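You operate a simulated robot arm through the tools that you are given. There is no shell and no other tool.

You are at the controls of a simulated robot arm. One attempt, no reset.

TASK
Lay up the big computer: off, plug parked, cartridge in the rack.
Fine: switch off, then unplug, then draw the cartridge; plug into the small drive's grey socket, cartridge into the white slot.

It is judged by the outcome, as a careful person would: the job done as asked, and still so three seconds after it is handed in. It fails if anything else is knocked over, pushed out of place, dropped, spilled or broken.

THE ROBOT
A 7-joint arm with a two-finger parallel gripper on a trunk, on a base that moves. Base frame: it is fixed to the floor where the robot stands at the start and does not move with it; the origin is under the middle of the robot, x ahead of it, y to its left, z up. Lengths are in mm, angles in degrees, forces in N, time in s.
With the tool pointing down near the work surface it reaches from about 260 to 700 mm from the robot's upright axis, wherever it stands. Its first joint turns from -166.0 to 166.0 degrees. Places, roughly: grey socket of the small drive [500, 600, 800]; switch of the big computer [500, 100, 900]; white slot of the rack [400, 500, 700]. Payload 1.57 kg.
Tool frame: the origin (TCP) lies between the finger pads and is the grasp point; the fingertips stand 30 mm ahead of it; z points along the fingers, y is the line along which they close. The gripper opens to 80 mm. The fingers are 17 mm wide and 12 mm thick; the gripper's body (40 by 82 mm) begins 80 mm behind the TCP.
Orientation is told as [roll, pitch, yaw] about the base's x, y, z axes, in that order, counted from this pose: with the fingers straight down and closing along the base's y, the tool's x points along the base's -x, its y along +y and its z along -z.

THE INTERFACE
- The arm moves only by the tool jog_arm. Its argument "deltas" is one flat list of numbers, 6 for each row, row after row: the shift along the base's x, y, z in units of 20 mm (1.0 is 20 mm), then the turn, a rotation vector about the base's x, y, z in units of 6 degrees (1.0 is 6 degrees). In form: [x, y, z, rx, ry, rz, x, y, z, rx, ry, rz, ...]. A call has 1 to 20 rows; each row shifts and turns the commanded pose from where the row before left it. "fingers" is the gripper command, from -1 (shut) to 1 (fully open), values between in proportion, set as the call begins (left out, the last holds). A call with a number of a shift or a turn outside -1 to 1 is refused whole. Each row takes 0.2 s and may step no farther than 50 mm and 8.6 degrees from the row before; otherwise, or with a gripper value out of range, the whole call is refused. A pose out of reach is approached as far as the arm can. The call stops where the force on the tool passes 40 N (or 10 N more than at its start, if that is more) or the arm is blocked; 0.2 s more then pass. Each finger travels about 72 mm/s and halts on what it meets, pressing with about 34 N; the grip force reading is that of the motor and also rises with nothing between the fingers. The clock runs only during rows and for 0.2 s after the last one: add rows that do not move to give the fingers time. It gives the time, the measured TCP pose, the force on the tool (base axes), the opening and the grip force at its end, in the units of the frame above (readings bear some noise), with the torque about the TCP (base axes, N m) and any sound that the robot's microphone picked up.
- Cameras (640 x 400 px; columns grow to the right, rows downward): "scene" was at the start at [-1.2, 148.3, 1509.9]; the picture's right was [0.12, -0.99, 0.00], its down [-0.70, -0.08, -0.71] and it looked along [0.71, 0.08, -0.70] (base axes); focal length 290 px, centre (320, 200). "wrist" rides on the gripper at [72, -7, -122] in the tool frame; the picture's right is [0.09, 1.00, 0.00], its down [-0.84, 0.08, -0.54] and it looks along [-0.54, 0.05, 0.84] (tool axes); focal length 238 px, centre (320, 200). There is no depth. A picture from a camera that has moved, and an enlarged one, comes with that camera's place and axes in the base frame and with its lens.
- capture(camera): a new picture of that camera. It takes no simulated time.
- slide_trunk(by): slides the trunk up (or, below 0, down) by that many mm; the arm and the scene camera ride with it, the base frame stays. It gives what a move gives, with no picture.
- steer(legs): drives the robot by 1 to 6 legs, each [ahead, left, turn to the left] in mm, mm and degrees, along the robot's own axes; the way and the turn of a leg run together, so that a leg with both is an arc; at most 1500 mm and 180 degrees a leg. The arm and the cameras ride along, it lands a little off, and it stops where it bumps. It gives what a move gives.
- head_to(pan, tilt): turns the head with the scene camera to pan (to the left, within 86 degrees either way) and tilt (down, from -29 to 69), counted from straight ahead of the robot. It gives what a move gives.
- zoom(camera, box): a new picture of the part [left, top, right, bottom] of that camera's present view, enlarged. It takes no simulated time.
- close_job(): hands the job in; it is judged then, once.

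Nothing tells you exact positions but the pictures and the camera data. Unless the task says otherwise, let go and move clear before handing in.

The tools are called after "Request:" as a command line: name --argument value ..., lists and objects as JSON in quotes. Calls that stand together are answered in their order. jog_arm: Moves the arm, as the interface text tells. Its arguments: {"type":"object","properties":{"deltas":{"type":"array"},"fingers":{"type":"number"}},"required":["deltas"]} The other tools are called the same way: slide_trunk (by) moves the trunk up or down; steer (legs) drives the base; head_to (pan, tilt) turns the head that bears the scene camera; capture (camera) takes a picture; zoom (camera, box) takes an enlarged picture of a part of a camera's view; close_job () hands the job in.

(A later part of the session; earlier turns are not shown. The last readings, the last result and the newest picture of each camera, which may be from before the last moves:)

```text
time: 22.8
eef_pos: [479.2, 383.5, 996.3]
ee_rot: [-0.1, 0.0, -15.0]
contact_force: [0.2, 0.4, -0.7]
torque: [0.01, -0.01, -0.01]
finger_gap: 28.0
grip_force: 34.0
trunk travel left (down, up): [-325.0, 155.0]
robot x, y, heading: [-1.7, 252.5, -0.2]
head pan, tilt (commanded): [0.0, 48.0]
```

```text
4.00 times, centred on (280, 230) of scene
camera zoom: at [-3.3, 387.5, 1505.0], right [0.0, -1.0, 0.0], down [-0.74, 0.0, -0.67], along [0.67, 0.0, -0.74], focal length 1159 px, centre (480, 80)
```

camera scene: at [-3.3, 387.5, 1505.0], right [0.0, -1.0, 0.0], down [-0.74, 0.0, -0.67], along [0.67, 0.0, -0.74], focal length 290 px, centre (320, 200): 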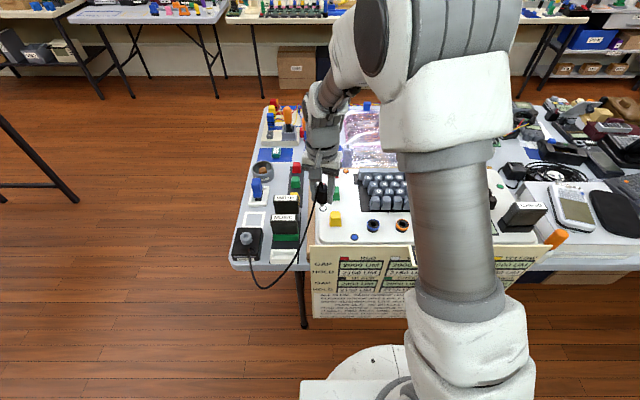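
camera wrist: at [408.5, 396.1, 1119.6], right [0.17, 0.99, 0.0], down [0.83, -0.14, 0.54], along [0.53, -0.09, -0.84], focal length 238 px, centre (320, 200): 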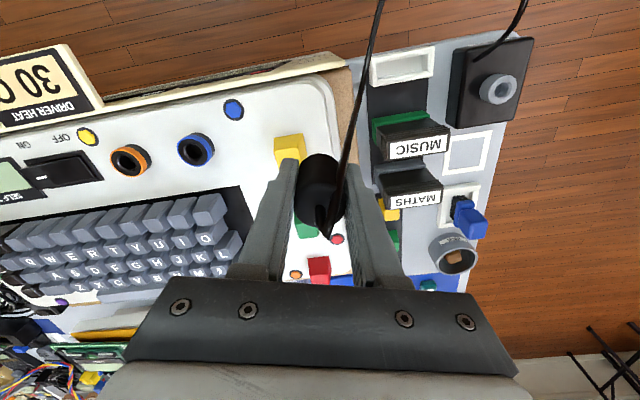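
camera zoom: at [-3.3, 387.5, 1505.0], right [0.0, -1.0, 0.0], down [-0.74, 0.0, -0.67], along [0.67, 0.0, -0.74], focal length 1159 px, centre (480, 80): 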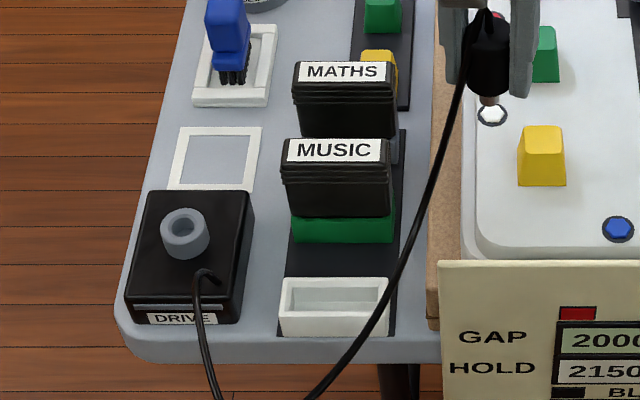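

I'll move over the drive at height, then lower to about 50 mm above the ring and compare pin and socket in both cameras.

Request:
jog_arm --deltas '[0.054, 0.925, 0, 0, 0, 0.208, 0.054, 0.925, 0, 0, 0, 0.208, 0.054, 0.925, 0, 0, 0, 0.208, 0.054, 0.925, 0, 0, 0, 0.208, 0.054, 0.925, 0, 0, 0, 0.208, 0.054, 0.925, 0, 0, 0, 0.208, 0.054, 0.925, 0, 0, 0, 0.208, 0.054, 0.925, 0, 0, 0, 0.208, 0.054, 0.925, 0, 0, 0, 0.208, 0.054, 0.925, 0, 0, 0, 0.208, 0.054, 0.925, 0, 0, 0, 0.208, 0.054, 0.925, 0, 0, 0, 0.208]' --fingers -1

Request:
capture --camera "scene"

Request:
capture --camera "wrist"

```text
time: 25.4
eef_pos: [492.3, 605.7, 996.1]
ee_rot: [-0.3, 0.0, -0.1]
contact_force: [-0.1, -0.3, -0.4]
torque: [0.01, 0.01, 0.02]
finger_gap: 28.2
grip_force: 34.4
trunk travel left (down, up): [-325.0, 155.0]
robot x, y, heading: [1.6, 248.5, 0.0]
head pan, tilt (commanded): [0.0, 48.0]
```

```text
taken
camera scene: at [-3.3, 387.5, 1505.0], right [0.0, -1.0, 0.0], down [-0.74, 0.0, -0.67], along [0.67, 0.0, -0.74], focal length 290 px, centre (320, 200)
```

scene: 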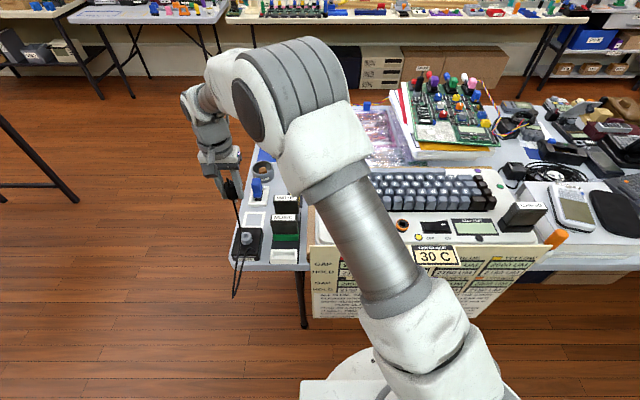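

```text
taken
camera wrist: at [420.4, 599.8, 1119.2], right [-0.09, 1.0, 0.0], down [0.84, 0.08, 0.54], along [0.54, 0.05, -0.84], focal length 238 px, centre (320, 200)
```

wrist: 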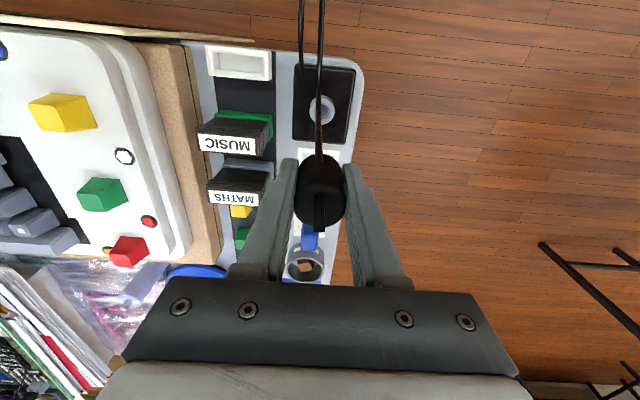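

Request:
zoom --camera "wrist" --box '[260, 50, 400, 140]'

Request:
zoom --camera "scene" --box '[190, 140, 310, 280]'

```text
4.44 times, centred on (330, 95) of wrist
camera zoom: at [420.4, 599.8, 1119.2], right [-0.09, 1.0, 0.0], down [0.84, 0.08, 0.54], along [0.54, 0.05, -0.84], focal length 1059 px, centre (276, 667)
```

zoom: 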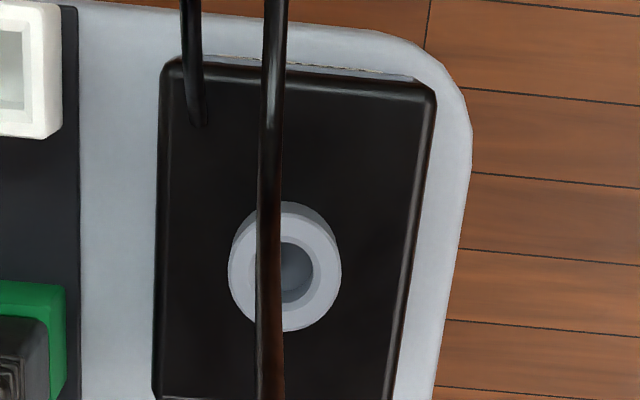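

```text
2.86 times, centred on (250, 210) of scene
camera zoom: at [-3.3, 387.5, 1505.0], right [0.0, -1.0, 0.0], down [-0.74, 0.0, -0.67], along [0.67, 0.0, -0.74], focal length 828 px, centre (520, 171)
```

zoom: 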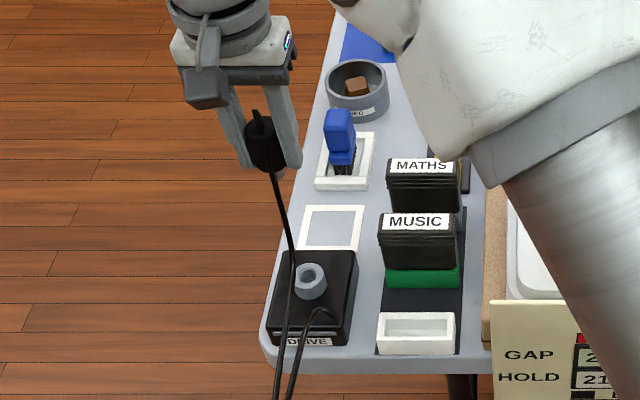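

Request:
zoom --camera "wrist" --box '[260, 140, 380, 240]'

```text
4.00 times, centred on (320, 190) of wrist
camera zoom: at [420.4, 599.8, 1119.2], right [-0.09, 1.0, 0.0], down [0.84, 0.08, 0.54], along [0.54, 0.05, -0.84], focal length 953 px, centre (320, 240)
```

zoom: 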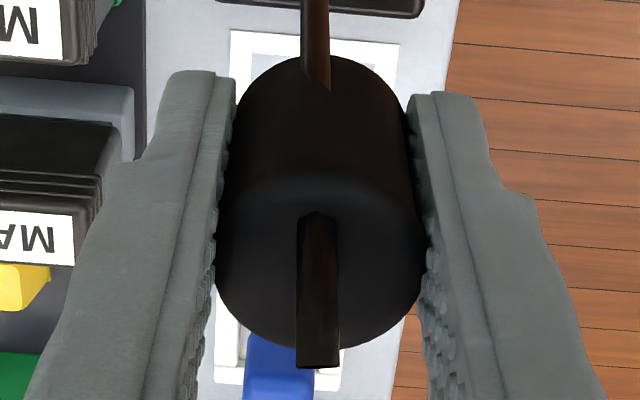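

The socket centres at about [493.5, 609, 788] and the plug sits well centred in the grip. I'll correct by (+1, +2) mm and lower until the pin is about 25 mm above the ring.

Request:
jog_arm --deltas '[0.055, 0.11, 0, 0.04, 0, 0, 0, 0, -0.9, 0, 0, 0, 0, 0, -0.9, 0, 0, 0, 0, 0, -0.9, 0, 0, 0, 0, 0, -0.9, 0, 0, 0, 0, 0, -0.9, 0, 0, 0, 0, 0, -0.9, 0, 0, 0, 0, 0, -0.7, 0, 0, 0, 0, 0, 0, 0, 0, 0]' --fingers -1

Request:
zoom --camera "scene" --box '[200, 180, 300, 270]'

Request:
zoom --camera "wrist" --box '[240, 60, 400, 220]'

```text
time: 27.4
eef_pos: [494.2, 607.2, 873.9]
ee_rot: [0.0, 0.0, 0.0]
contact_force: [0.6, 0.5, -0.4]
torque: [-0.02, 0.03, 0.01]
finger_gap: 28.3
grip_force: 33.9
trunk travel left (down, up): [-325.0, 155.0]
robot x, y, heading: [-3.3, 249.0, -0.0]
head pan, tilt (commanded): [0.0, 48.0]
```

```text
4.44 times, centred on (250, 225) of scene
camera zoom: at [-3.2, 387.5, 1505.0], right [0.0, -1.0, 0.0], down [-0.74, 0.0, -0.67], along [0.67, 0.0, -0.74], focal length 1288 px, centre (631, 89)
```

zoom: 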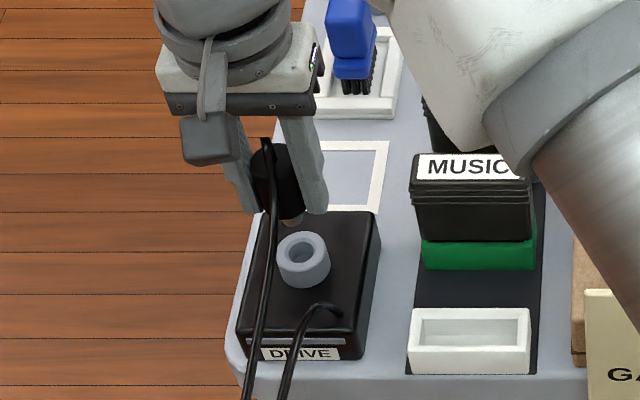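

```text
2.50 times, centred on (320, 140) of wrist
camera zoom: at [421.4, 600.9, 996.8], right [-0.09, 1.0, 0.0], down [0.84, 0.08, 0.54], along [0.54, 0.05, -0.84], focal length 596 px, centre (320, 350)
```

zoom: 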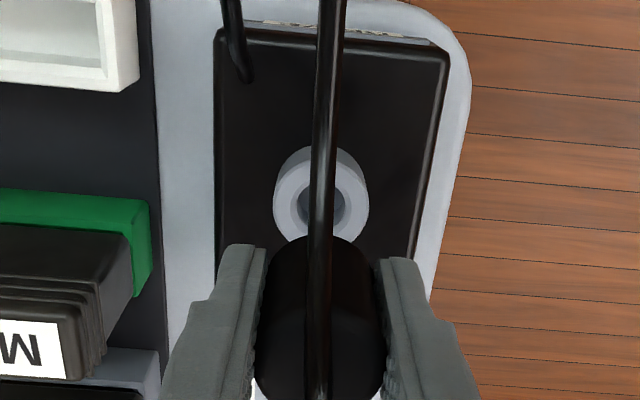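

Request:
zoom --camera "scene" --box '[230, 205, 290, 255]'

Request:
zoom --camera "wrist" --box '[290, 110, 350, 170]'

```text
8.00 times, centred on (260, 230) of scene
camera zoom: at [-3.2, 387.5, 1505.0], right [0.0, -1.0, 0.0], down [-0.74, 0.0, -0.67], along [0.67, 0.0, -0.74], focal length 2319 px, centre (800, -40)
```

zoom: 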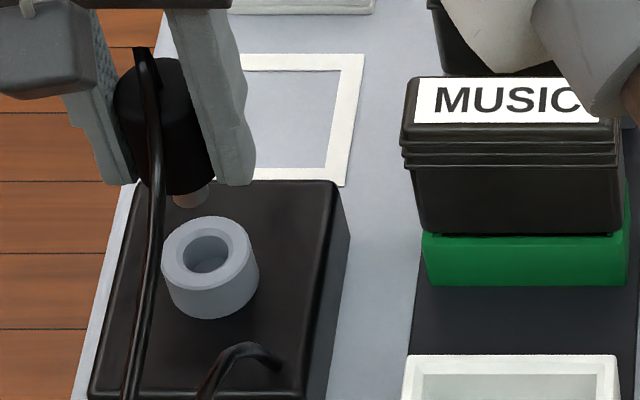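

```text
6.67 times, centred on (320, 140) of wrist
camera zoom: at [421.4, 600.9, 996.8], right [-0.09, 1.0, 0.0], down [0.84, 0.08, 0.54], along [0.54, 0.05, -0.84], focal length 1589 px, centre (320, 600)
```

zoom: 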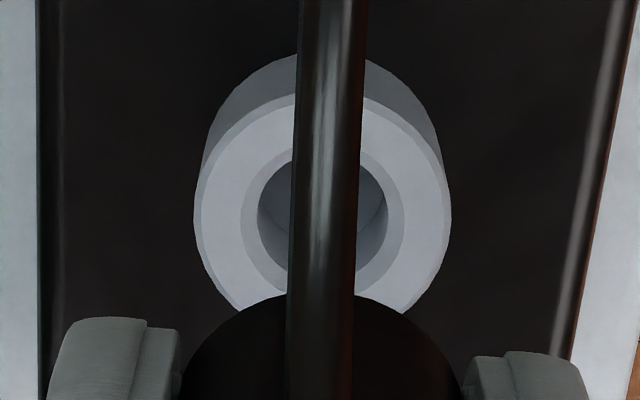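

Request:
zoom --camera "scene" --box '[238, 208, 270, 243]'

```text
11.43 times, centred on (254, 226) of scene
camera zoom: at [-3.2, 387.5, 1505.0], right [0.0, -1.0, 0.0], down [-0.74, 0.0, -0.67], along [0.67, 0.0, -0.74], focal length 3312 px, centre (1074, -91)
```

zoom: 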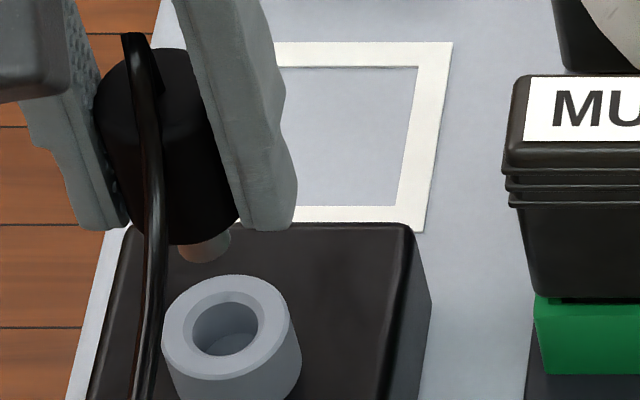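

The plug pin and the grey ring line up laterally within about a millimetre (ring top about z = 791). I'll lower in small steps to just above contact.

Request:
jog_arm --deltas '[0, 0.02, -0.25, 0, 0, 0, 0, 0, -0.25, 0, 0, 0, 0, 0, -0.25, 0, 0, 0, 0, 0, -0.25, 0, 0, 0, 0, 0, -0.25, 0, 0, 0, 0, 0, -0.25, 0, 0, 0]' --fingers -1

Request:
zoom --camera "scene" --box '[238, 208, 270, 243]'

Request:
zoom --camera "wrist" --box '[280, 110, 360, 170]'

```text
time: 28.8
eef_pos: [493.1, 608.0, 843.7]
ee_rot: [0.0, 0.0, -0.2]
contact_force: [0.5, 0.0, 0.5]
torque: [0.0, 0.01, -0.02]
finger_gap: 28.2
grip_force: 34.7
trunk travel left (down, up): [-325.0, 155.0]
robot x, y, heading: [-3.0, 248.3, -0.3]
head pan, tilt (commanded): [0.0, 48.0]
```

```text
11.43 times, centred on (254, 226) of scene
camera zoom: at [-3.3, 387.5, 1505.1], right [0.0, -1.0, 0.0], down [-0.74, 0.0, -0.67], along [0.67, 0.0, -0.74], focal length 3312 px, centre (1074, -91)
```

zoom: 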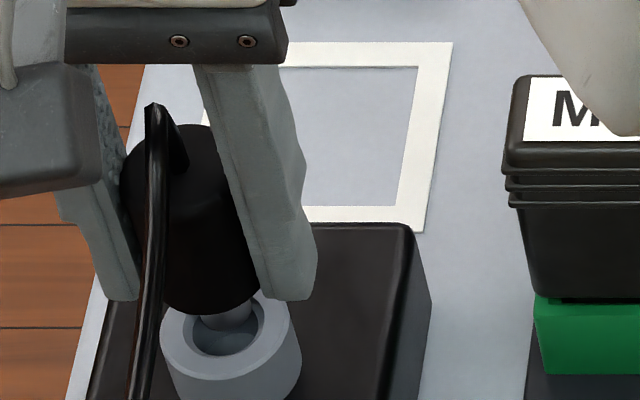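

```text
6.67 times, centred on (320, 140) of wrist
camera zoom: at [421.5, 601.0, 967.2], right [-0.09, 1.0, 0.0], down [0.84, 0.08, 0.54], along [0.54, 0.05, -0.84], focal length 1589 px, centre (320, 600)
```

zoom: 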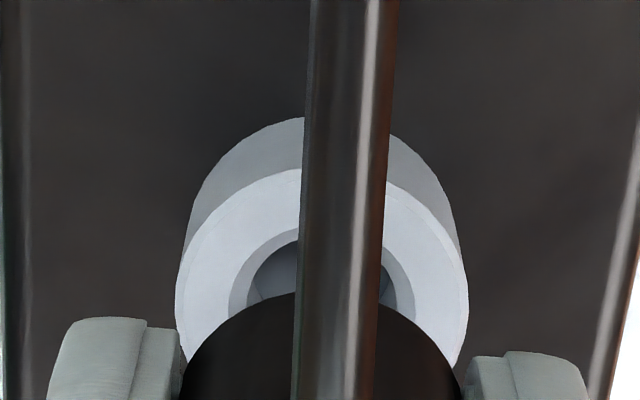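

Request:
zoom --camera "scene" --box '[246, 225, 266, 243]'

```text
16.00 times, centred on (256, 234) of scene
camera zoom: at [-3.3, 387.5, 1505.1], right [0.0, -1.0, 0.0], down [-0.74, 0.0, -0.67], along [0.67, 0.0, -0.74], focal length 4637 px, centre (1344, -344)
```

zoom: 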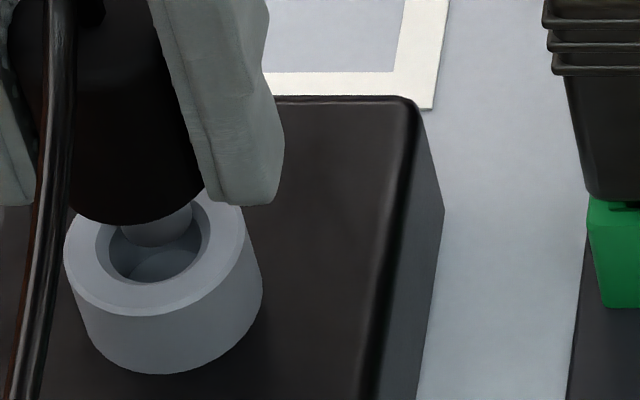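

The pin is about 7 mm above the hole and perhaps 1 mm towards −y of it. I'll nudge +1 mm in y and lower in 2 mm steps.

Request:
jog_arm --deltas '[0, 0.05, 0, 0, 0, 0, 0, 0, -0.1, 0, 0, 0, 0, 0, -0.1, 0, 0, 0, 0, 0, -0.1, 0, 0, 0, 0, 0, -0.1, 0, 0, 0, 0, 0, -0.1, 0, 0, 0]' --fingers -1

Request:
zoom --camera "scene" --box '[246, 225, 266, 243]'

```text
time: 29.9
eef_pos: [492.2, 609.3, 842.6]
ee_rot: [0.2, -0.1, -0.1]
contact_force: [-10.5, -5.6, 20.1]
torque: [-0.3, 0.34, 0.0]
finger_gap: 28.2
grip_force: 33.8
trunk travel left (down, up): [-325.0, 155.0]
robot x, y, heading: [-2.2, 247.2, -0.1]
head pan, tilt (commanded): [0.0, 48.0]
stopped in row 5: the force on the tool passed its limit at 43 N (the readings are from after the stop); the commanded pose is now the measured one
```

```text
16.00 times, centred on (256, 234) of scene
camera zoom: at [-6.0, 385.7, 1505.2], right [0.0, -1.0, 0.0], down [-0.74, 0.0, -0.67], along [0.67, 0.0, -0.74], focal length 4637 px, centre (1344, -344)
```

zoom: 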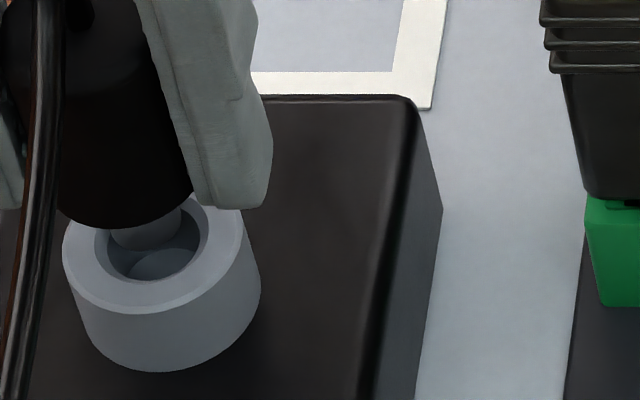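

The pin met the far (+x, +y) side of the chamfer: at equal height it sits about 4 mm too far in x and 1 mm in y. I'll lift slightly, shift, and look again.

Request:
jog_arm --deltas '[0, 0, 0.2, 0, 0, 0, -0.2, -0.06, 0, 0, 0, 0, 0, 0, 0, 0, 0, 0]' --fingers -1

Request:
zoom --camera "scene" --box '[246, 225, 266, 243]'

Request:
zoom --camera "wrist" --box '[270, 110, 370, 240]'

```text
time: 30.7
eef_pos: [490.0, 608.0, 843.7]
ee_rot: [0.3, -0.1, -0.1]
contact_force: [0.7, -1.2, -0.2]
torque: [0.0, -0.01, 0.0]
finger_gap: 28.1
grip_force: 33.7
trunk travel left (down, up): [-325.0, 155.0]
robot x, y, heading: [-1.2, 250.3, 0.1]
head pan, tilt (commanded): [0.0, 48.0]
```

```text
16.00 times, centred on (256, 234) of scene
camera zoom: at [-3.3, 387.5, 1504.9], right [0.0, -1.0, 0.0], down [-0.74, 0.0, -0.67], along [0.67, 0.0, -0.74], focal length 4637 px, centre (1344, -344)
```

zoom: 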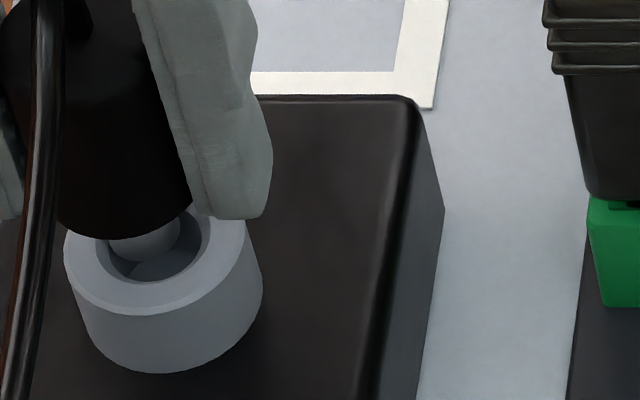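

```text
3.08 times, centred on (320, 175) of wrist
camera zoom: at [418.1, 602.3, 966.5], right [-0.09, 1.0, 0.0], down [0.84, 0.07, 0.54], along [0.54, 0.05, -0.84], focal length 733 px, centre (320, 277)
```

zoom: 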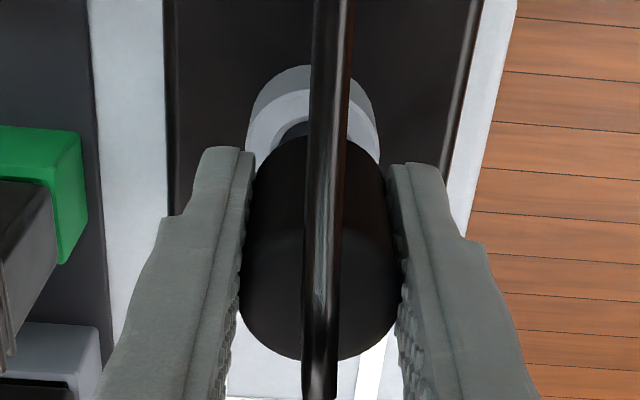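

Now x looks right, but the pin sits about 1.3 mm towards +y of the hole in both views. I'll correct y and lower again in 2 mm steps.

Request:
jog_arm --deltas '[0, -0.065, 0, -0.04, 0, 0, 0, 0, -0.1, 0, 0, 0, 0, 0, -0.1, 0, 0, 0, 0, 0, -0.1, 0, 0, 0, 0, 0, -0.1, 0, 0, 0]' --fingers -1

Request:
zoom --camera "scene" --box '[246, 225, 266, 243]'

Request:
zoom --camera "wrist" --box '[270, 110, 370, 240]'

```text
time: 31.9
eef_pos: [490.2, 607.2, 836.3]
ee_rot: [0.0, -0.1, -0.1]
contact_force: [-2.4, -0.1, 2.6]
torque: [-0.02, 0.12, -0.06]
finger_gap: 28.1
grip_force: 34.1
trunk travel left (down, up): [-325.0, 155.0]
robot x, y, heading: [2.2, 248.6, -0.4]
head pan, tilt (commanded): [0.0, 48.0]
```

```text
16.00 times, centred on (256, 234) of scene
camera zoom: at [-3.8, 387.3, 1505.1], right [0.0, -1.0, 0.0], down [-0.74, 0.0, -0.67], along [0.67, 0.0, -0.74], focal length 4637 px, centre (1344, -344)
```

zoom: 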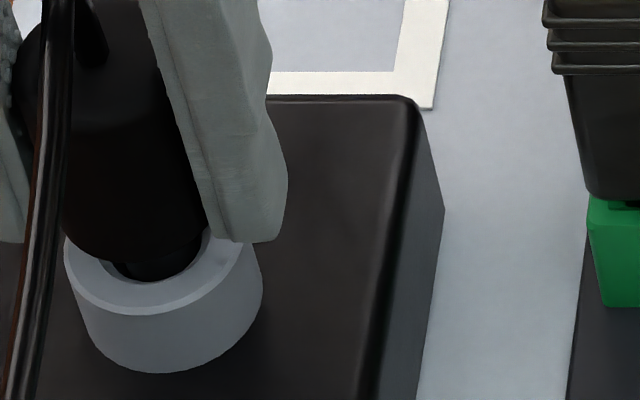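

```text
3.08 times, centred on (320, 175) of wrist
camera zoom: at [418.0, 601.3, 959.5], right [-0.09, 1.0, 0.0], down [0.84, 0.08, 0.54], along [0.54, 0.05, -0.84], focal length 733 px, centre (320, 277)
```

zoom: 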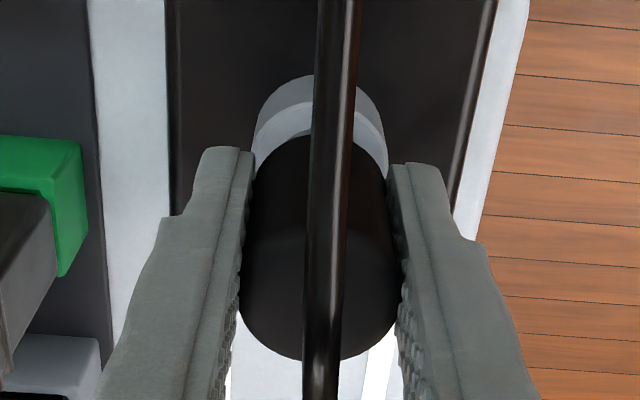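

The pin has entered the hole with little force. Continuing down in 2 mm steps, easing 0.5 mm towards −x.

Request:
jog_arm --deltas '[-0.03, 0, -0.1, 0, 0, 0, 0, 0, -0.1, 0, 0, 0, 0, 0, -0.1, 0, 0, 0, 0, 0, -0.1, 0, 0, 0]' --fingers -1

Request:
zoom --camera "scene" --box '[246, 225, 266, 243]'

```text
time: 32.9
eef_pos: [488.7, 606.4, 831.0]
ee_rot: [0.0, -0.3, -0.1]
contact_force: [-7.3, -3.3, 18.1]
torque: [-0.15, 0.52, 0.02]
finger_gap: 28.2
grip_force: 34.3
trunk travel left (down, up): [-325.0, 155.0]
robot x, y, heading: [-0.2, 249.0, -0.1]
head pan, tilt (commanded): [0.0, 48.0]
```

```text
16.00 times, centred on (256, 234) of scene
camera zoom: at [-5.2, 386.3, 1505.5], right [0.0, -1.0, 0.0], down [-0.74, 0.0, -0.67], along [0.67, 0.0, -0.74], focal length 4637 px, centre (1344, -344)
```

zoom: 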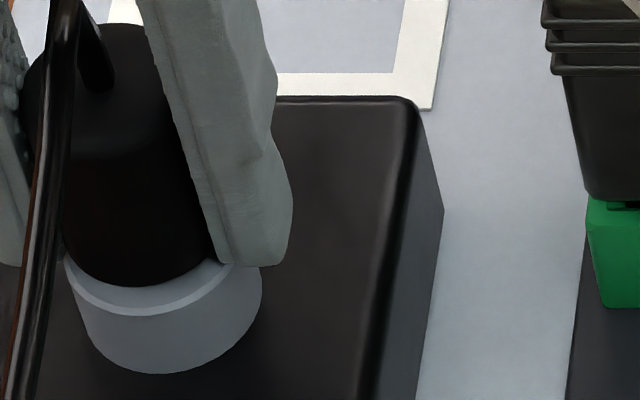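

About 4 mm remains before the plug body seats on the ring; force is 18 N. I'll push on a little, easing towards −x where the side force points.

Request:
jog_arm --deltas '[-0.03, -0.02, -0.08, 0, 0, 0, 0, 0, -0.1, 0, 0, 0, 0, 0, -0.1, 0, 0, 0]' --fingers -1

Request:
zoom --camera "scene" --box '[246, 225, 266, 243]'

Request:
zoom --camera "wrist" --box '[270, 110, 370, 240]'

```text
time: 33.5
eef_pos: [487.9, 607.5, 830.7]
ee_rot: [0.1, -0.4, -0.1]
contact_force: [-9.7, -7.4, 21.3]
torque: [-0.35, 0.36, -0.05]
finger_gap: 28.2
grip_force: 33.3
trunk travel left (down, up): [-325.0, 155.0]
robot x, y, heading: [0.0, 247.3, -0.3]
head pan, tilt (commanded): [0.0, 48.0]
stopped in row 3: the force on the tool passed its limit at 42 N (the readings are from after the stop); the commanded pose is now the measured one
```

```text
16.00 times, centred on (256, 234) of scene
camera zoom: at [-5.7, 385.8, 1505.0], right [0.0, -1.0, 0.0], down [-0.74, 0.0, -0.67], along [0.67, 0.0, -0.74], focal length 4637 px, centre (1344, -344)
```

zoom: 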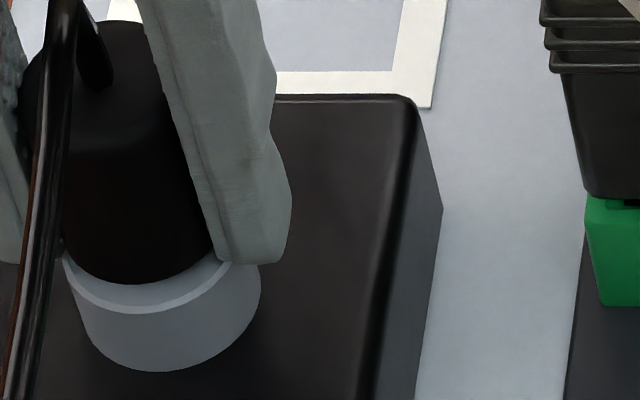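

```text
3.08 times, centred on (320, 175) of wrist
camera zoom: at [416.6, 600.8, 953.1], right [-0.09, 1.0, 0.0], down [0.83, 0.07, 0.55], along [0.55, 0.05, -0.84], focal length 733 px, centre (320, 277)
```

zoom: 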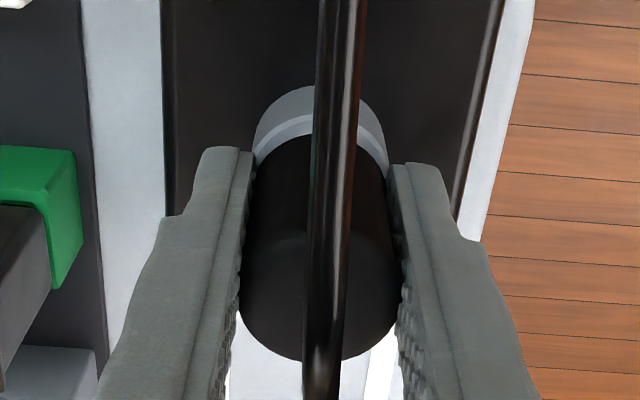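

Request:
zoom --camera "wrist" --box '[295, 120, 345, 165]'

Request:
zoom --camera "scene" --box '[245, 232, 262, 246]'

```text
8.89 times, centred on (320, 142) of wrist
camera zoom: at [416.6, 600.8, 953.1], right [-0.09, 1.0, 0.0], down [0.83, 0.07, 0.55], along [0.55, 0.05, -0.84], focal length 2119 px, centre (320, 711)
```

zoom: 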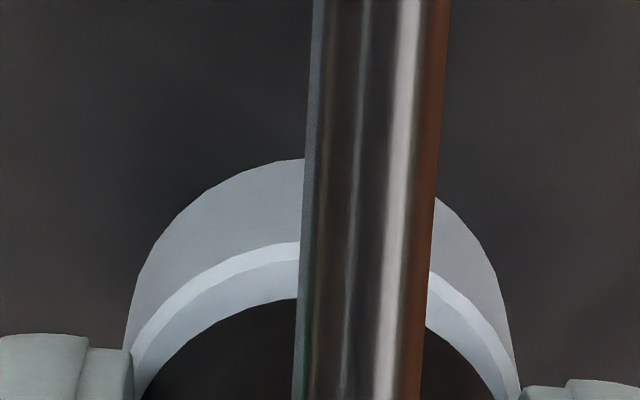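

```text
16.00 times, centred on (254, 239) of scene
camera zoom: at [-5.7, 385.8, 1505.0], right [0.0, -1.0, 0.0], down [-0.74, 0.0, -0.67], along [0.67, 0.0, -0.74], focal length 4637 px, centre (1384, -424)
```

zoom: 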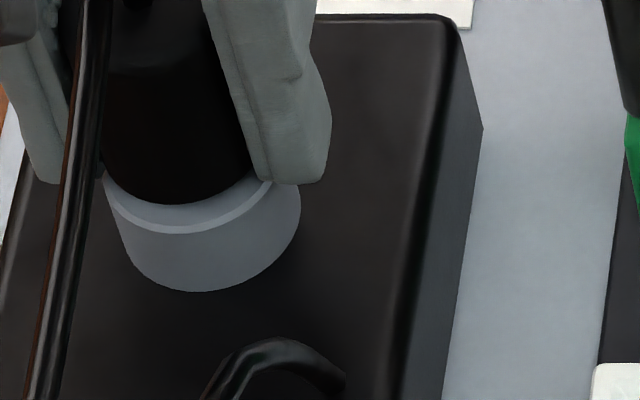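

Rim-to-body geometry now matches how the plug sat in the blue socket (about 4.7–5 mm of rim visible), and it hit a hard stop, so it is seated. I'll release it and look.

Request:
jog_arm --deltas '[0, 0, 0, 0, 0, 0, 0, 0, 0, 0, 0, 0, 0, 0, 0, 0, 0, 0]' --fingers 0.3

Request:
zoom --camera "scene" --box '[238, 215, 270, 250]'

Request:
zoom --camera "wrist" --box '[260, 110, 380, 240]'

```text
time: 34.4
eef_pos: [492.2, 607.6, 827.3]
ee_rot: [0.0, -0.3, -0.2]
contact_force: [0.9, -0.8, -0.3]
torque: [0.01, 0.01, -0.02]
finger_gap: 51.8
grip_force: 0.1
trunk travel left (down, up): [-325.0, 155.0]
robot x, y, heading: [1.1, 246.8, -0.2]
head pan, tilt (commanded): [0.0, 48.0]
```

```text
11.43 times, centred on (254, 232) of scene
camera zoom: at [-3.3, 387.3, 1504.9], right [0.0, -1.0, 0.0], down [-0.74, 0.0, -0.67], along [0.67, 0.0, -0.74], focal length 3312 px, centre (1074, -171)
```

zoom: 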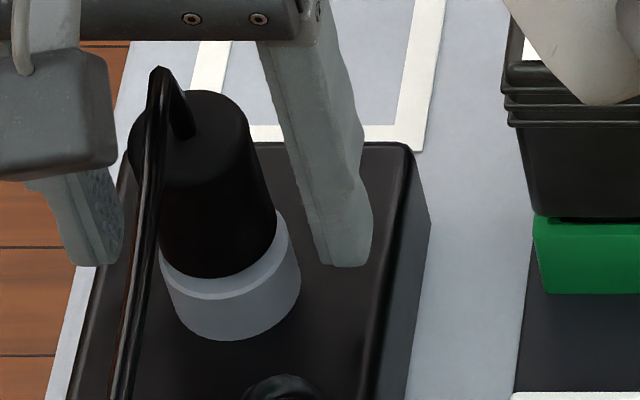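

```text
3.08 times, centred on (320, 175) of wrist
camera zoom: at [418.2, 600.9, 949.9], right [-0.09, 1.0, 0.0], down [0.83, 0.07, 0.55], along [0.54, 0.05, -0.84], focal length 733 px, centre (320, 277)
```

zoom: 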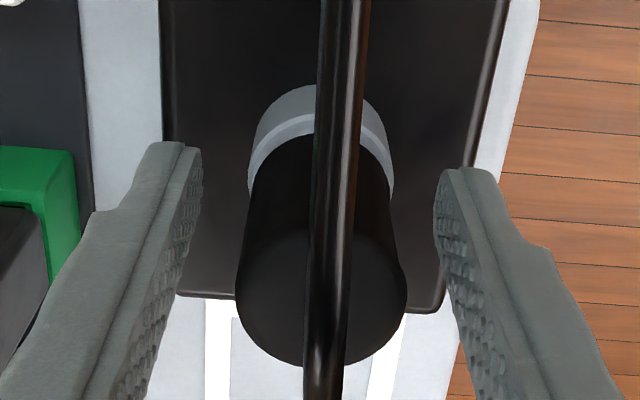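

It stands upright in the grey socket, though a small gap might remain. I'll regrip slightly higher without side load and press down again to be sure it is fully home.

Request:
jog_arm --deltas '[0, 0, 0.3, 0, 0.05, 0, 0, 0, 0, 0, 0, 0]' --fingers 0.3

Request:
jog_arm --deltas '[0, 0, 0, 0, 0, 0, 0, 0, 0, 0, 0, 0, 0, 0, 0, 0, 0, 0]' --fingers -1

Request:
jog_arm --deltas '[0, 0, -0.06, 0, 0, 0, 0, 0, -0.06, 0, 0, 0, 0, 0, -0.06, 0, 0, 0]' --fingers -1

Request:
zoom --camera "scene" --box '[238, 215, 270, 250]'

```text
time: 35.0
eef_pos: [490.3, 607.6, 833.1]
ee_rot: [0.0, 0.0, 0.0]
contact_force: [0.2, 0.2, -0.2]
torque: [0.0, 0.0, -0.02]
finger_gap: 51.8
grip_force: 0.1
trunk travel left (down, up): [-325.0, 155.0]
robot x, y, heading: [2.3, 245.3, -0.1]
head pan, tilt (commanded): [0.0, 48.0]
```

```text
time: 35.8
eef_pos: [490.5, 606.5, 835.7]
ee_rot: [0.1, 0.1, -0.1]
contact_force: [-1.3, -4.9, 0.6]
torque: [-0.16, 0.03, 0.01]
finger_gap: 28.2
grip_force: 33.9
trunk travel left (down, up): [-325.0, 155.0]
robot x, y, heading: [2.8, 247.8, -0.0]
head pan, tilt (commanded): [0.0, 48.0]
```

```text
time: 36.5
eef_pos: [489.3, 606.7, 834.4]
ee_rot: [0.3, -0.3, -0.3]
contact_force: [-4.5, -10.4, 29.6]
torque: [-0.52, 0.84, -0.08]
finger_gap: 28.1
grip_force: 34.2
trunk travel left (down, up): [-325.0, 155.0]
robot x, y, heading: [0.8, 247.5, -0.1]
head pan, tilt (commanded): [0.0, 48.0]
```

```text
11.43 times, centred on (254, 232) of scene
camera zoom: at [-5.6, 385.3, 1505.7], right [0.0, -1.0, 0.0], down [-0.74, 0.0, -0.67], along [0.67, 0.0, -0.74], focal length 3312 px, centre (1074, -171)
```

zoom: 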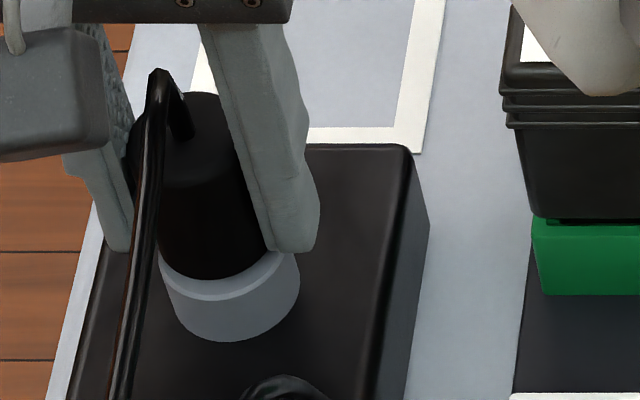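

It does not move under 30 N: it is fully home. Releasing and rising straight up.

Request:
jog_arm --deltas '[0, 0, 0, 0, 0, 0, 0, 0, 0, 0, 0, 0, 0, 0, 0.3, 0, 0, 0, 0, 0, 0.6, 0, 0, 0, 0, 0, 1, 0, 0, 0, 0, 0, 1, 0, 0, 0, 0, 0, 1, 0, 0, 0, 0, 0, 1, 0, 0, 0]' --fingers 0.4

Request:
capture --camera "scene"

Request:
zoom --camera "scene" --box '[220, 190, 310, 290]'

Request:
capture --camera "wrist"

```text
time: 38.4
eef_pos: [489.5, 607.4, 926.7]
ee_rot: [0.1, 0.0, -0.2]
contact_force: [-0.2, 0.1, -0.5]
torque: [0.0, -0.01, -0.04]
finger_gap: 56.0
grip_force: 0.0
trunk travel left (down, up): [-325.0, 155.0]
robot x, y, heading: [1.4, 250.7, 0.2]
head pan, tilt (commanded): [0.0, 48.0]
```

```text
taken
camera scene: at [-3.4, 387.4, 1505.0], right [0.0, -1.0, 0.0], down [-0.74, 0.0, -0.67], along [0.67, 0.0, -0.74], focal length 290 px, centre (320, 200)
```

scene: 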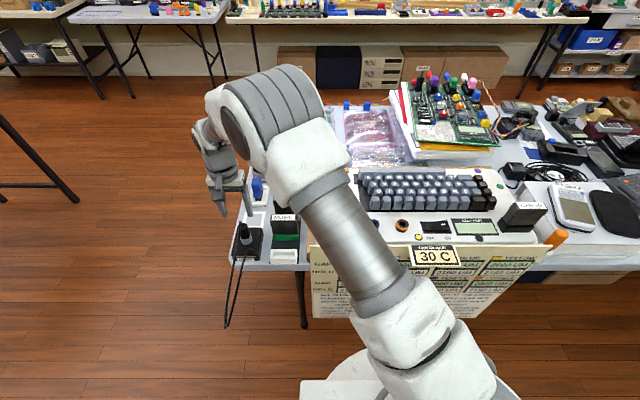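

```text
4.00 times, centred on (265, 240) of scene
camera zoom: at [-3.4, 387.4, 1505.0], right [0.0, -1.0, 0.0], down [-0.74, 0.0, -0.67], along [0.67, 0.0, -0.74], focal length 1159 px, centre (540, 40)
```

zoom: 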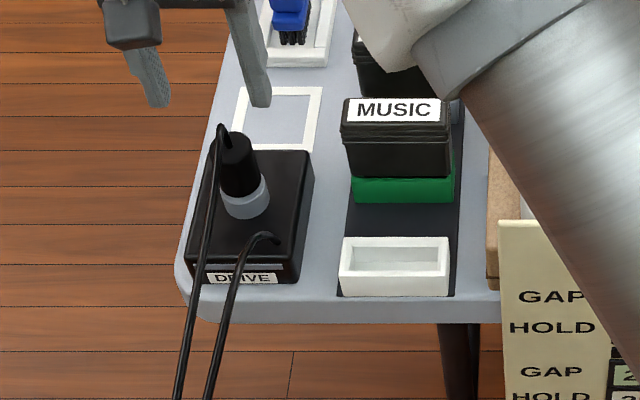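

```text
taken
camera wrist: at [418.0, 601.9, 1051.0], right [-0.09, 1.0, 0.0], down [0.84, 0.07, 0.54], along [0.54, 0.05, -0.84], focal length 238 px, centre (320, 200)
```

wrist: 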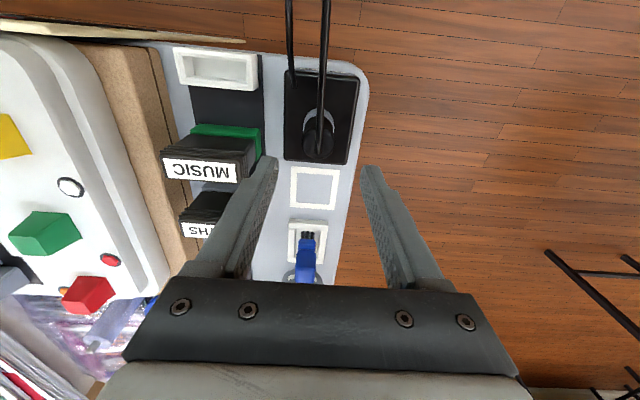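

The plug is parked in the drive's grey socket and its cable hangs freely at the front. Now I'll raise and cross to the CHESS cartridge, turning the gripper to −90° so the fingers close across its thin side.

Request:
jog_arm --deltas '[0, 0, 1, 0, 0, 0, 0, 0, 1, 0, 0, 0, 0, 0, 1, 0, 0, 0, 0, -0.3, 1, 0, 0, -0.2, 0, -0.98, 1, 0, 0, -0.45, 0, -0.98, 1, 0, 0, -0.45, 0, -0.98, 0, 0, 0, -0.45, 0, -0.98, 0, 0, 0, -0.45, 0, -0.98, 0, 0, 0, -0.45, 0, -0.98, 0, 0, 0, -0.45, 0, -0.98, 0, 0, 0, -0.45, 0, -0.98, 0, 0, 0, -0.45, 0, -0.98, 0, 0, 0, -0.45, 0, -0.98, 0, 0, 0, -0.45, 0, -0.98, 0, 0, 0, -0.45, 0, -0.98, 0, 0, 0, -0.45, 0, -0.98, 0, 0, 0, -0.45, 0, -0.98, 0, 0, 0, -0.45, 0, -0.98, 0, 0, 0, -0.45, 0, -0.98, 0, 0, 0, -0.45]' --fingers 0.4

Request:
jog_arm --deltas '[0, -0.98, 0, 0, 0, -0.45, 0, -0.98, 0, 0, 0, -0.45, 0, -0.98, 0, 0, 0, -0.45, 0, -0.98, 0, 0, 0, -0.45, 0, -0.98, 0, 0, 0, -0.45, 0, -0.98, 0, 0, 0, -0.45, 0, -0.98, 0, 0, 0, -0.45, 0, -0.98, 0, 0, 0, -0.45, 0, -0.98, 0, 0, 0, -0.45, 0, -0.98, 0, 0, 0, -0.45, 0, -0.98, 0, 0, 0, -0.45, 0, -0.98, 0, 0, 0, -0.45, 0, -0.98, 0, 0, 0, -0.45, 0, -0.98, 0, 0, 0, -0.45, 0, -0.98, 0, 0, 0, -0.45]' --fingers 0.4

Request:
capture --camera "wrist"

Request:
capture --camera "scene"

```text
time: 42.5
eef_pos: [491.2, 288.8, 1048.5]
ee_rot: [0.1, 0.0, -44.6]
contact_force: [-0.7, 0.5, -0.7]
torque: [-0.01, -0.01, -0.03]
finger_gap: 56.2
grip_force: 0.0
trunk travel left (down, up): [-325.0, 155.0]
robot x, y, heading: [2.8, 251.3, -0.2]
head pan, tilt (commanded): [0.0, 48.0]
```

```text
time: 45.8
eef_pos: [489.6, -5.9, 1048.2]
ee_rot: [0.0, -0.2, -84.9]
contact_force: [0.0, -0.3, -0.3]
torque: [0.0, 0.01, 0.02]
finger_gap: 55.8
grip_force: 0.1
trunk travel left (down, up): [-325.0, 155.0]
robot x, y, heading: [0.2, 247.1, 0.0]
head pan, tilt (commanded): [0.0, 48.0]
```

```text
taken
camera wrist: at [477.6, 65.7, 1171.4], right [0.98, 0.18, 0.0], down [0.15, -0.83, 0.54], along [0.1, -0.53, -0.84], focal length 238 px, centre (320, 200)
```

wrist: 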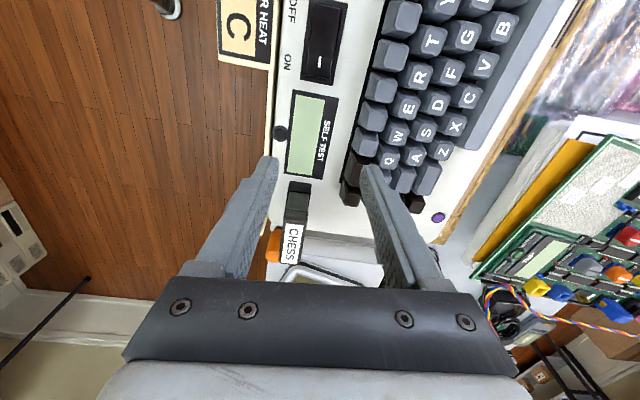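

```text
taken
camera scene: at [-3.5, 387.4, 1505.0], right [0.0, -1.0, 0.0], down [-0.74, 0.0, -0.67], along [0.67, 0.0, -0.74], focal length 290 px, centre (320, 200)
```

scene: 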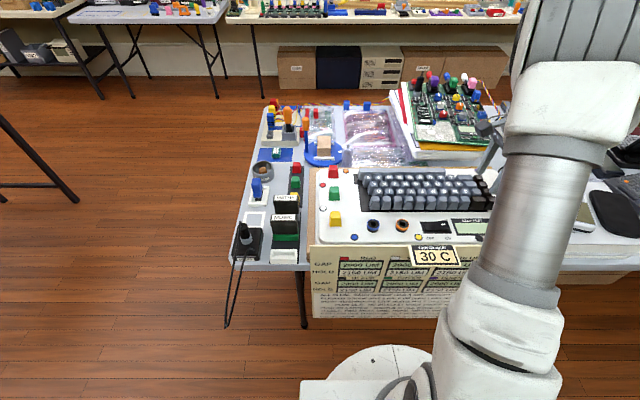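

Request:
zoom --camera "wrist" --box '[250, 150, 380, 270]'

```text
3.33 times, centred on (315, 210) of wrist
camera zoom: at [477.6, 65.7, 1171.4], right [0.98, 0.18, 0.0], down [0.15, -0.83, 0.54], along [0.1, -0.53, -0.84], focal length 794 px, centre (337, 167)
```

zoom: 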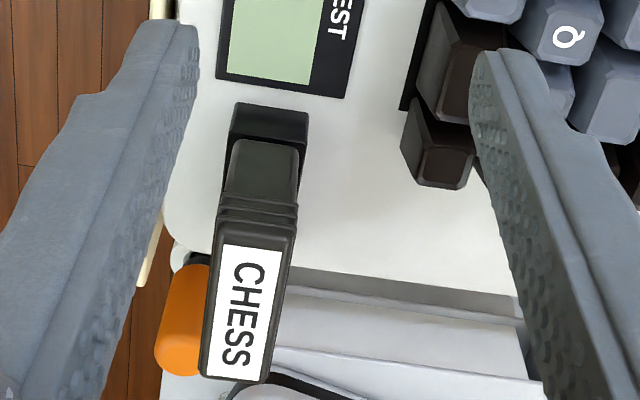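

The CHESS cartridge stands with its length along y, centred near [481, −150], its top near z = 945 and about 27 mm thick. I'll move above it at yaw −90° and check again.

Request:
jog_arm --deltas '[-0.054, -0.907, 0, 0, 0, -0.106, -0.054, -0.907, 0, 0, 0, -0.106, -0.054, -0.907, 0, 0, 0, -0.106, -0.054, -0.907, 0, 0, 0, -0.106, -0.054, -0.907, 0, 0, 0, -0.106, -0.054, -0.907, 0, 0, 0, -0.106, -0.054, -0.907, 0, 0, 0, -0.106, -0.054, -0.907, 0, 0, 0, -0.106, 0, 0, -0.9, 0, 0, 0, 0, 0, -0.9, 0, 0, 0]' --fingers 0.4

Request:
capture --camera "wrist"

Request:
head_to --pan -40 --tilt 40

Request:
capture --camera "scene"

```text
time: 48.0
eef_pos: [482.9, -150.7, 1011.4]
ee_rot: [0.3, 0.0, -90.1]
contact_force: [0.7, 0.2, 0.4]
torque: [-0.02, 0.01, 0.03]
finger_gap: 56.1
grip_force: 0.1
trunk travel left (down, up): [-325.0, 155.0]
robot x, y, heading: [-2.3, 249.5, 0.2]
head pan, tilt (commanded): [0.0, 48.0]
```

```text
taken
camera wrist: at [476.1, -77.6, 1135.3], right [1.0, 0.09, 0.0], down [0.07, -0.84, 0.54], along [0.05, -0.54, -0.84], focal length 238 px, centre (320, 200)
```

wrist: 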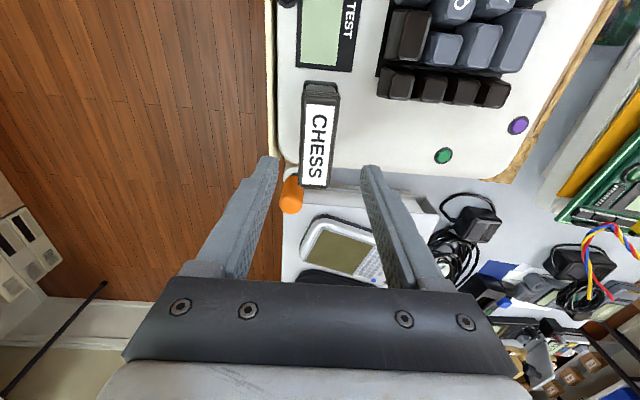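

```text
time: 49.0
eef_pos: [481.5, -150.5, 1012.0]
ee_rot: [0.0, -0.1, -90.1]
contact_force: [0.5, -1.1, 0.0]
torque: [0.0, 0.03, -0.02]
finger_gap: 55.9
grip_force: 0.0
trunk travel left (down, up): [-325.0, 155.0]
robot x, y, heading: [-0.5, 248.5, -0.1]
head pan, tilt (commanded): [-40.0, 40.0]
```

```text
taken
camera scene: at [-17.2, 332.8, 1516.5], right [-0.64, -0.77, 0.0], down [-0.49, 0.41, -0.77], along [0.59, -0.49, -0.64], focal length 290 px, centre (320, 200)
```

scene: 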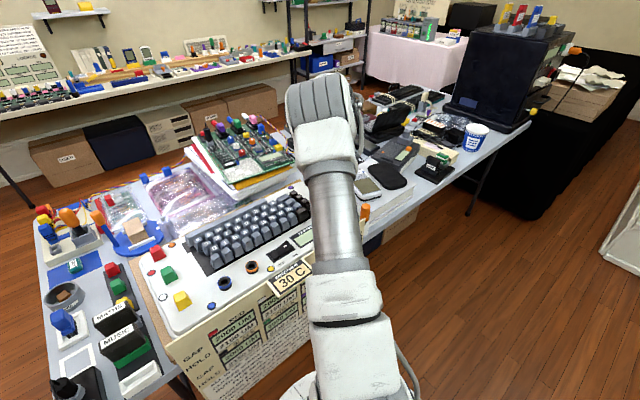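

Request:
zoom --camera "wrist" --box '[240, 70, 400, 210]'

```text
2.86 times, centred on (320, 140) of wrist
camera zoom: at [475.9, -77.6, 1135.4], right [1.0, 0.09, 0.0], down [0.07, -0.84, 0.54], along [0.05, -0.54, -0.84], focal length 681 px, centre (320, 371)
```

zoom: 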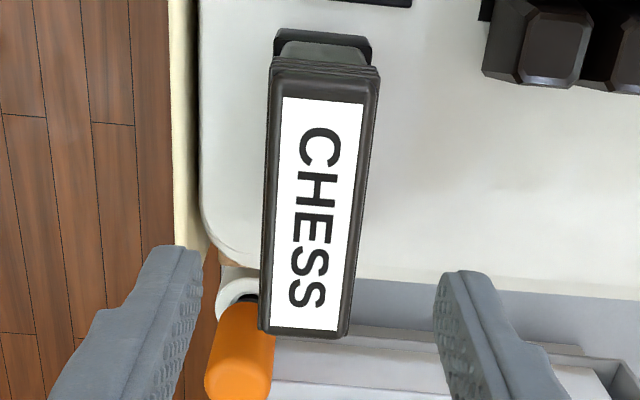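

The cartridge lid spans y −106…−186, x ≈ 480, top z ≈ 952, 27 mm thick. I'll centre on it and descend partly, then check clearance.

Request:
jog_arm --deltas '[-0.135, 0.18, 0, 0, 0, 0, 0, 0, -0.9, 0, 0, 0, 0, 0, -0.9, 0, 0, 0, 0, 0, -0.9, 0, 0, 0]' --fingers 0.3

Request:
capture --camera "wrist"

Request:
zoom --camera "wrist" --box '[240, 70, 400, 220]'

```text
time: 50.0
eef_pos: [480.2, -145.7, 959.0]
ee_rot: [0.1, 0.0, -90.0]
contact_force: [-0.4, -0.4, -0.1]
torque: [0.02, 0.03, -0.01]
finger_gap: 52.2
grip_force: 0.0
trunk travel left (down, up): [-325.0, 155.0]
robot x, y, heading: [0.8, 250.7, -0.1]
head pan, tilt (commanded): [-40.0, 40.0]
```

```text
taken
camera wrist: at [472.5, -74.7, 1081.4], right [1.0, 0.09, 0.0], down [0.07, -0.84, 0.54], along [0.05, -0.54, -0.84], focal length 238 px, centre (320, 200)
```

wrist: 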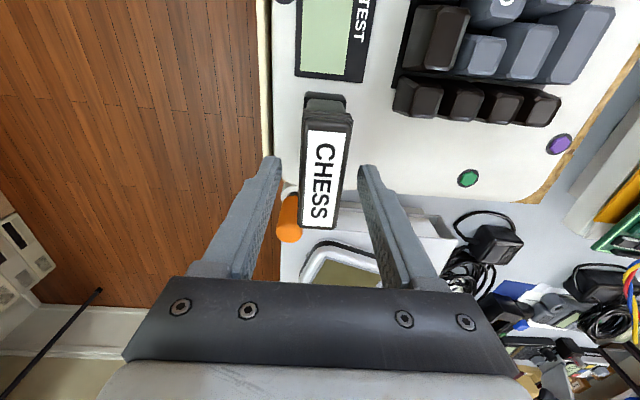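

```text
2.67 times, centred on (320, 145) of wrist
camera zoom: at [472.5, -74.7, 1081.4], right [1.0, 0.09, 0.0], down [0.07, -0.84, 0.54], along [0.05, -0.54, -0.84], focal length 636 px, centre (320, 347)
```

zoom: 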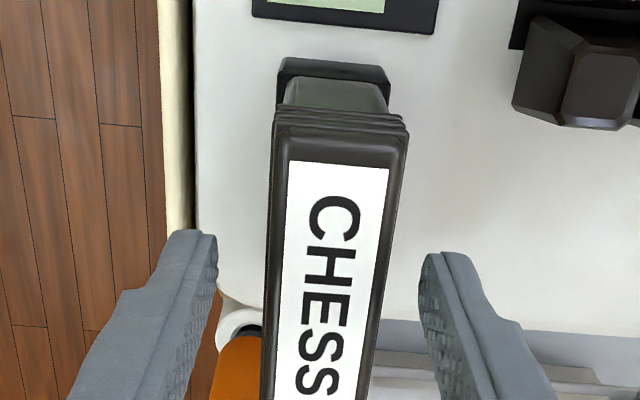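

Centred and parallel to the cartridge. Descending to TCP z ≈ 932 and closing.

Request:
jog_arm --deltas '[0, 0, -0.45, 0, 0, 0, 0, 0, -0.45, 0, 0, 0, 0, 0, -0.45, 0, 0, 0]' --fingers 0.3

Request:
zoom --camera "wrist" --box '[220, 70, 420, 280]'

```text
time: 50.8
eef_pos: [478.6, -146.8, 933.0]
ee_rot: [0.1, 0.0, -90.1]
contact_force: [-0.4, -0.3, 0.3]
torque: [0.02, -0.02, -0.02]
finger_gap: 51.7
grip_force: 0.1
trunk travel left (down, up): [-325.0, 155.0]
robot x, y, heading: [-2.6, 250.1, 0.0]
head pan, tilt (commanded): [-40.0, 40.0]
```

```text
1.90 times, centred on (320, 175) of wrist
camera zoom: at [472.2, -74.5, 1054.5], right [1.0, 0.09, 0.0], down [0.07, -0.84, 0.54], along [0.05, -0.54, -0.84], focal length 454 px, centre (320, 248)
```

zoom: 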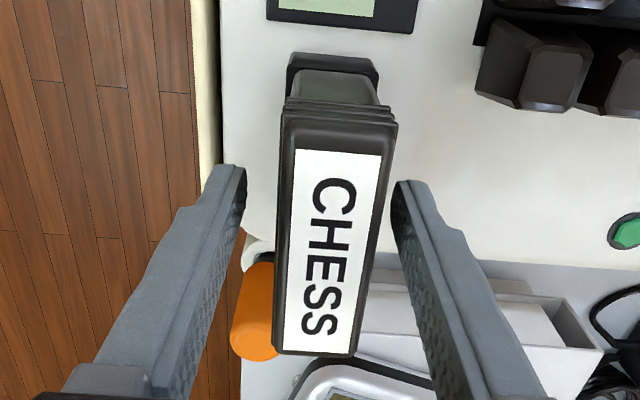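

Centred within about a millimetre. Closing on the cartridge.

Request:
jog_arm --deltas '[0, 0, 0, 0, 0, 0, 0, 0, 0, 0, 0, 0, 0, 0, 0, 0, 0, 0]' --fingers -1

Request:
capture --camera "wrist"

```text
time: 51.6
eef_pos: [480.0, -146.8, 931.0]
ee_rot: [0.2, -0.1, -90.1]
contact_force: [8.9, -2.7, 0.2]
torque: [-0.14, 0.16, 0.07]
finger_gap: 27.5
grip_force: 34.3
trunk travel left (down, up): [-325.0, 155.0]
robot x, y, heading: [0.8, 249.6, -0.2]
head pan, tilt (commanded): [-40.0, 40.0]
```

```text
taken
camera wrist: at [473.4, -74.3, 1054.5], right [1.0, 0.09, 0.0], down [0.07, -0.84, 0.54], along [0.05, -0.54, -0.84], focal length 238 px, centre (320, 200)
```

wrist: 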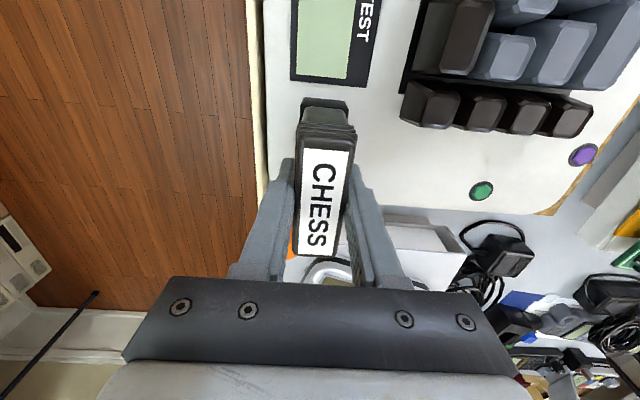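

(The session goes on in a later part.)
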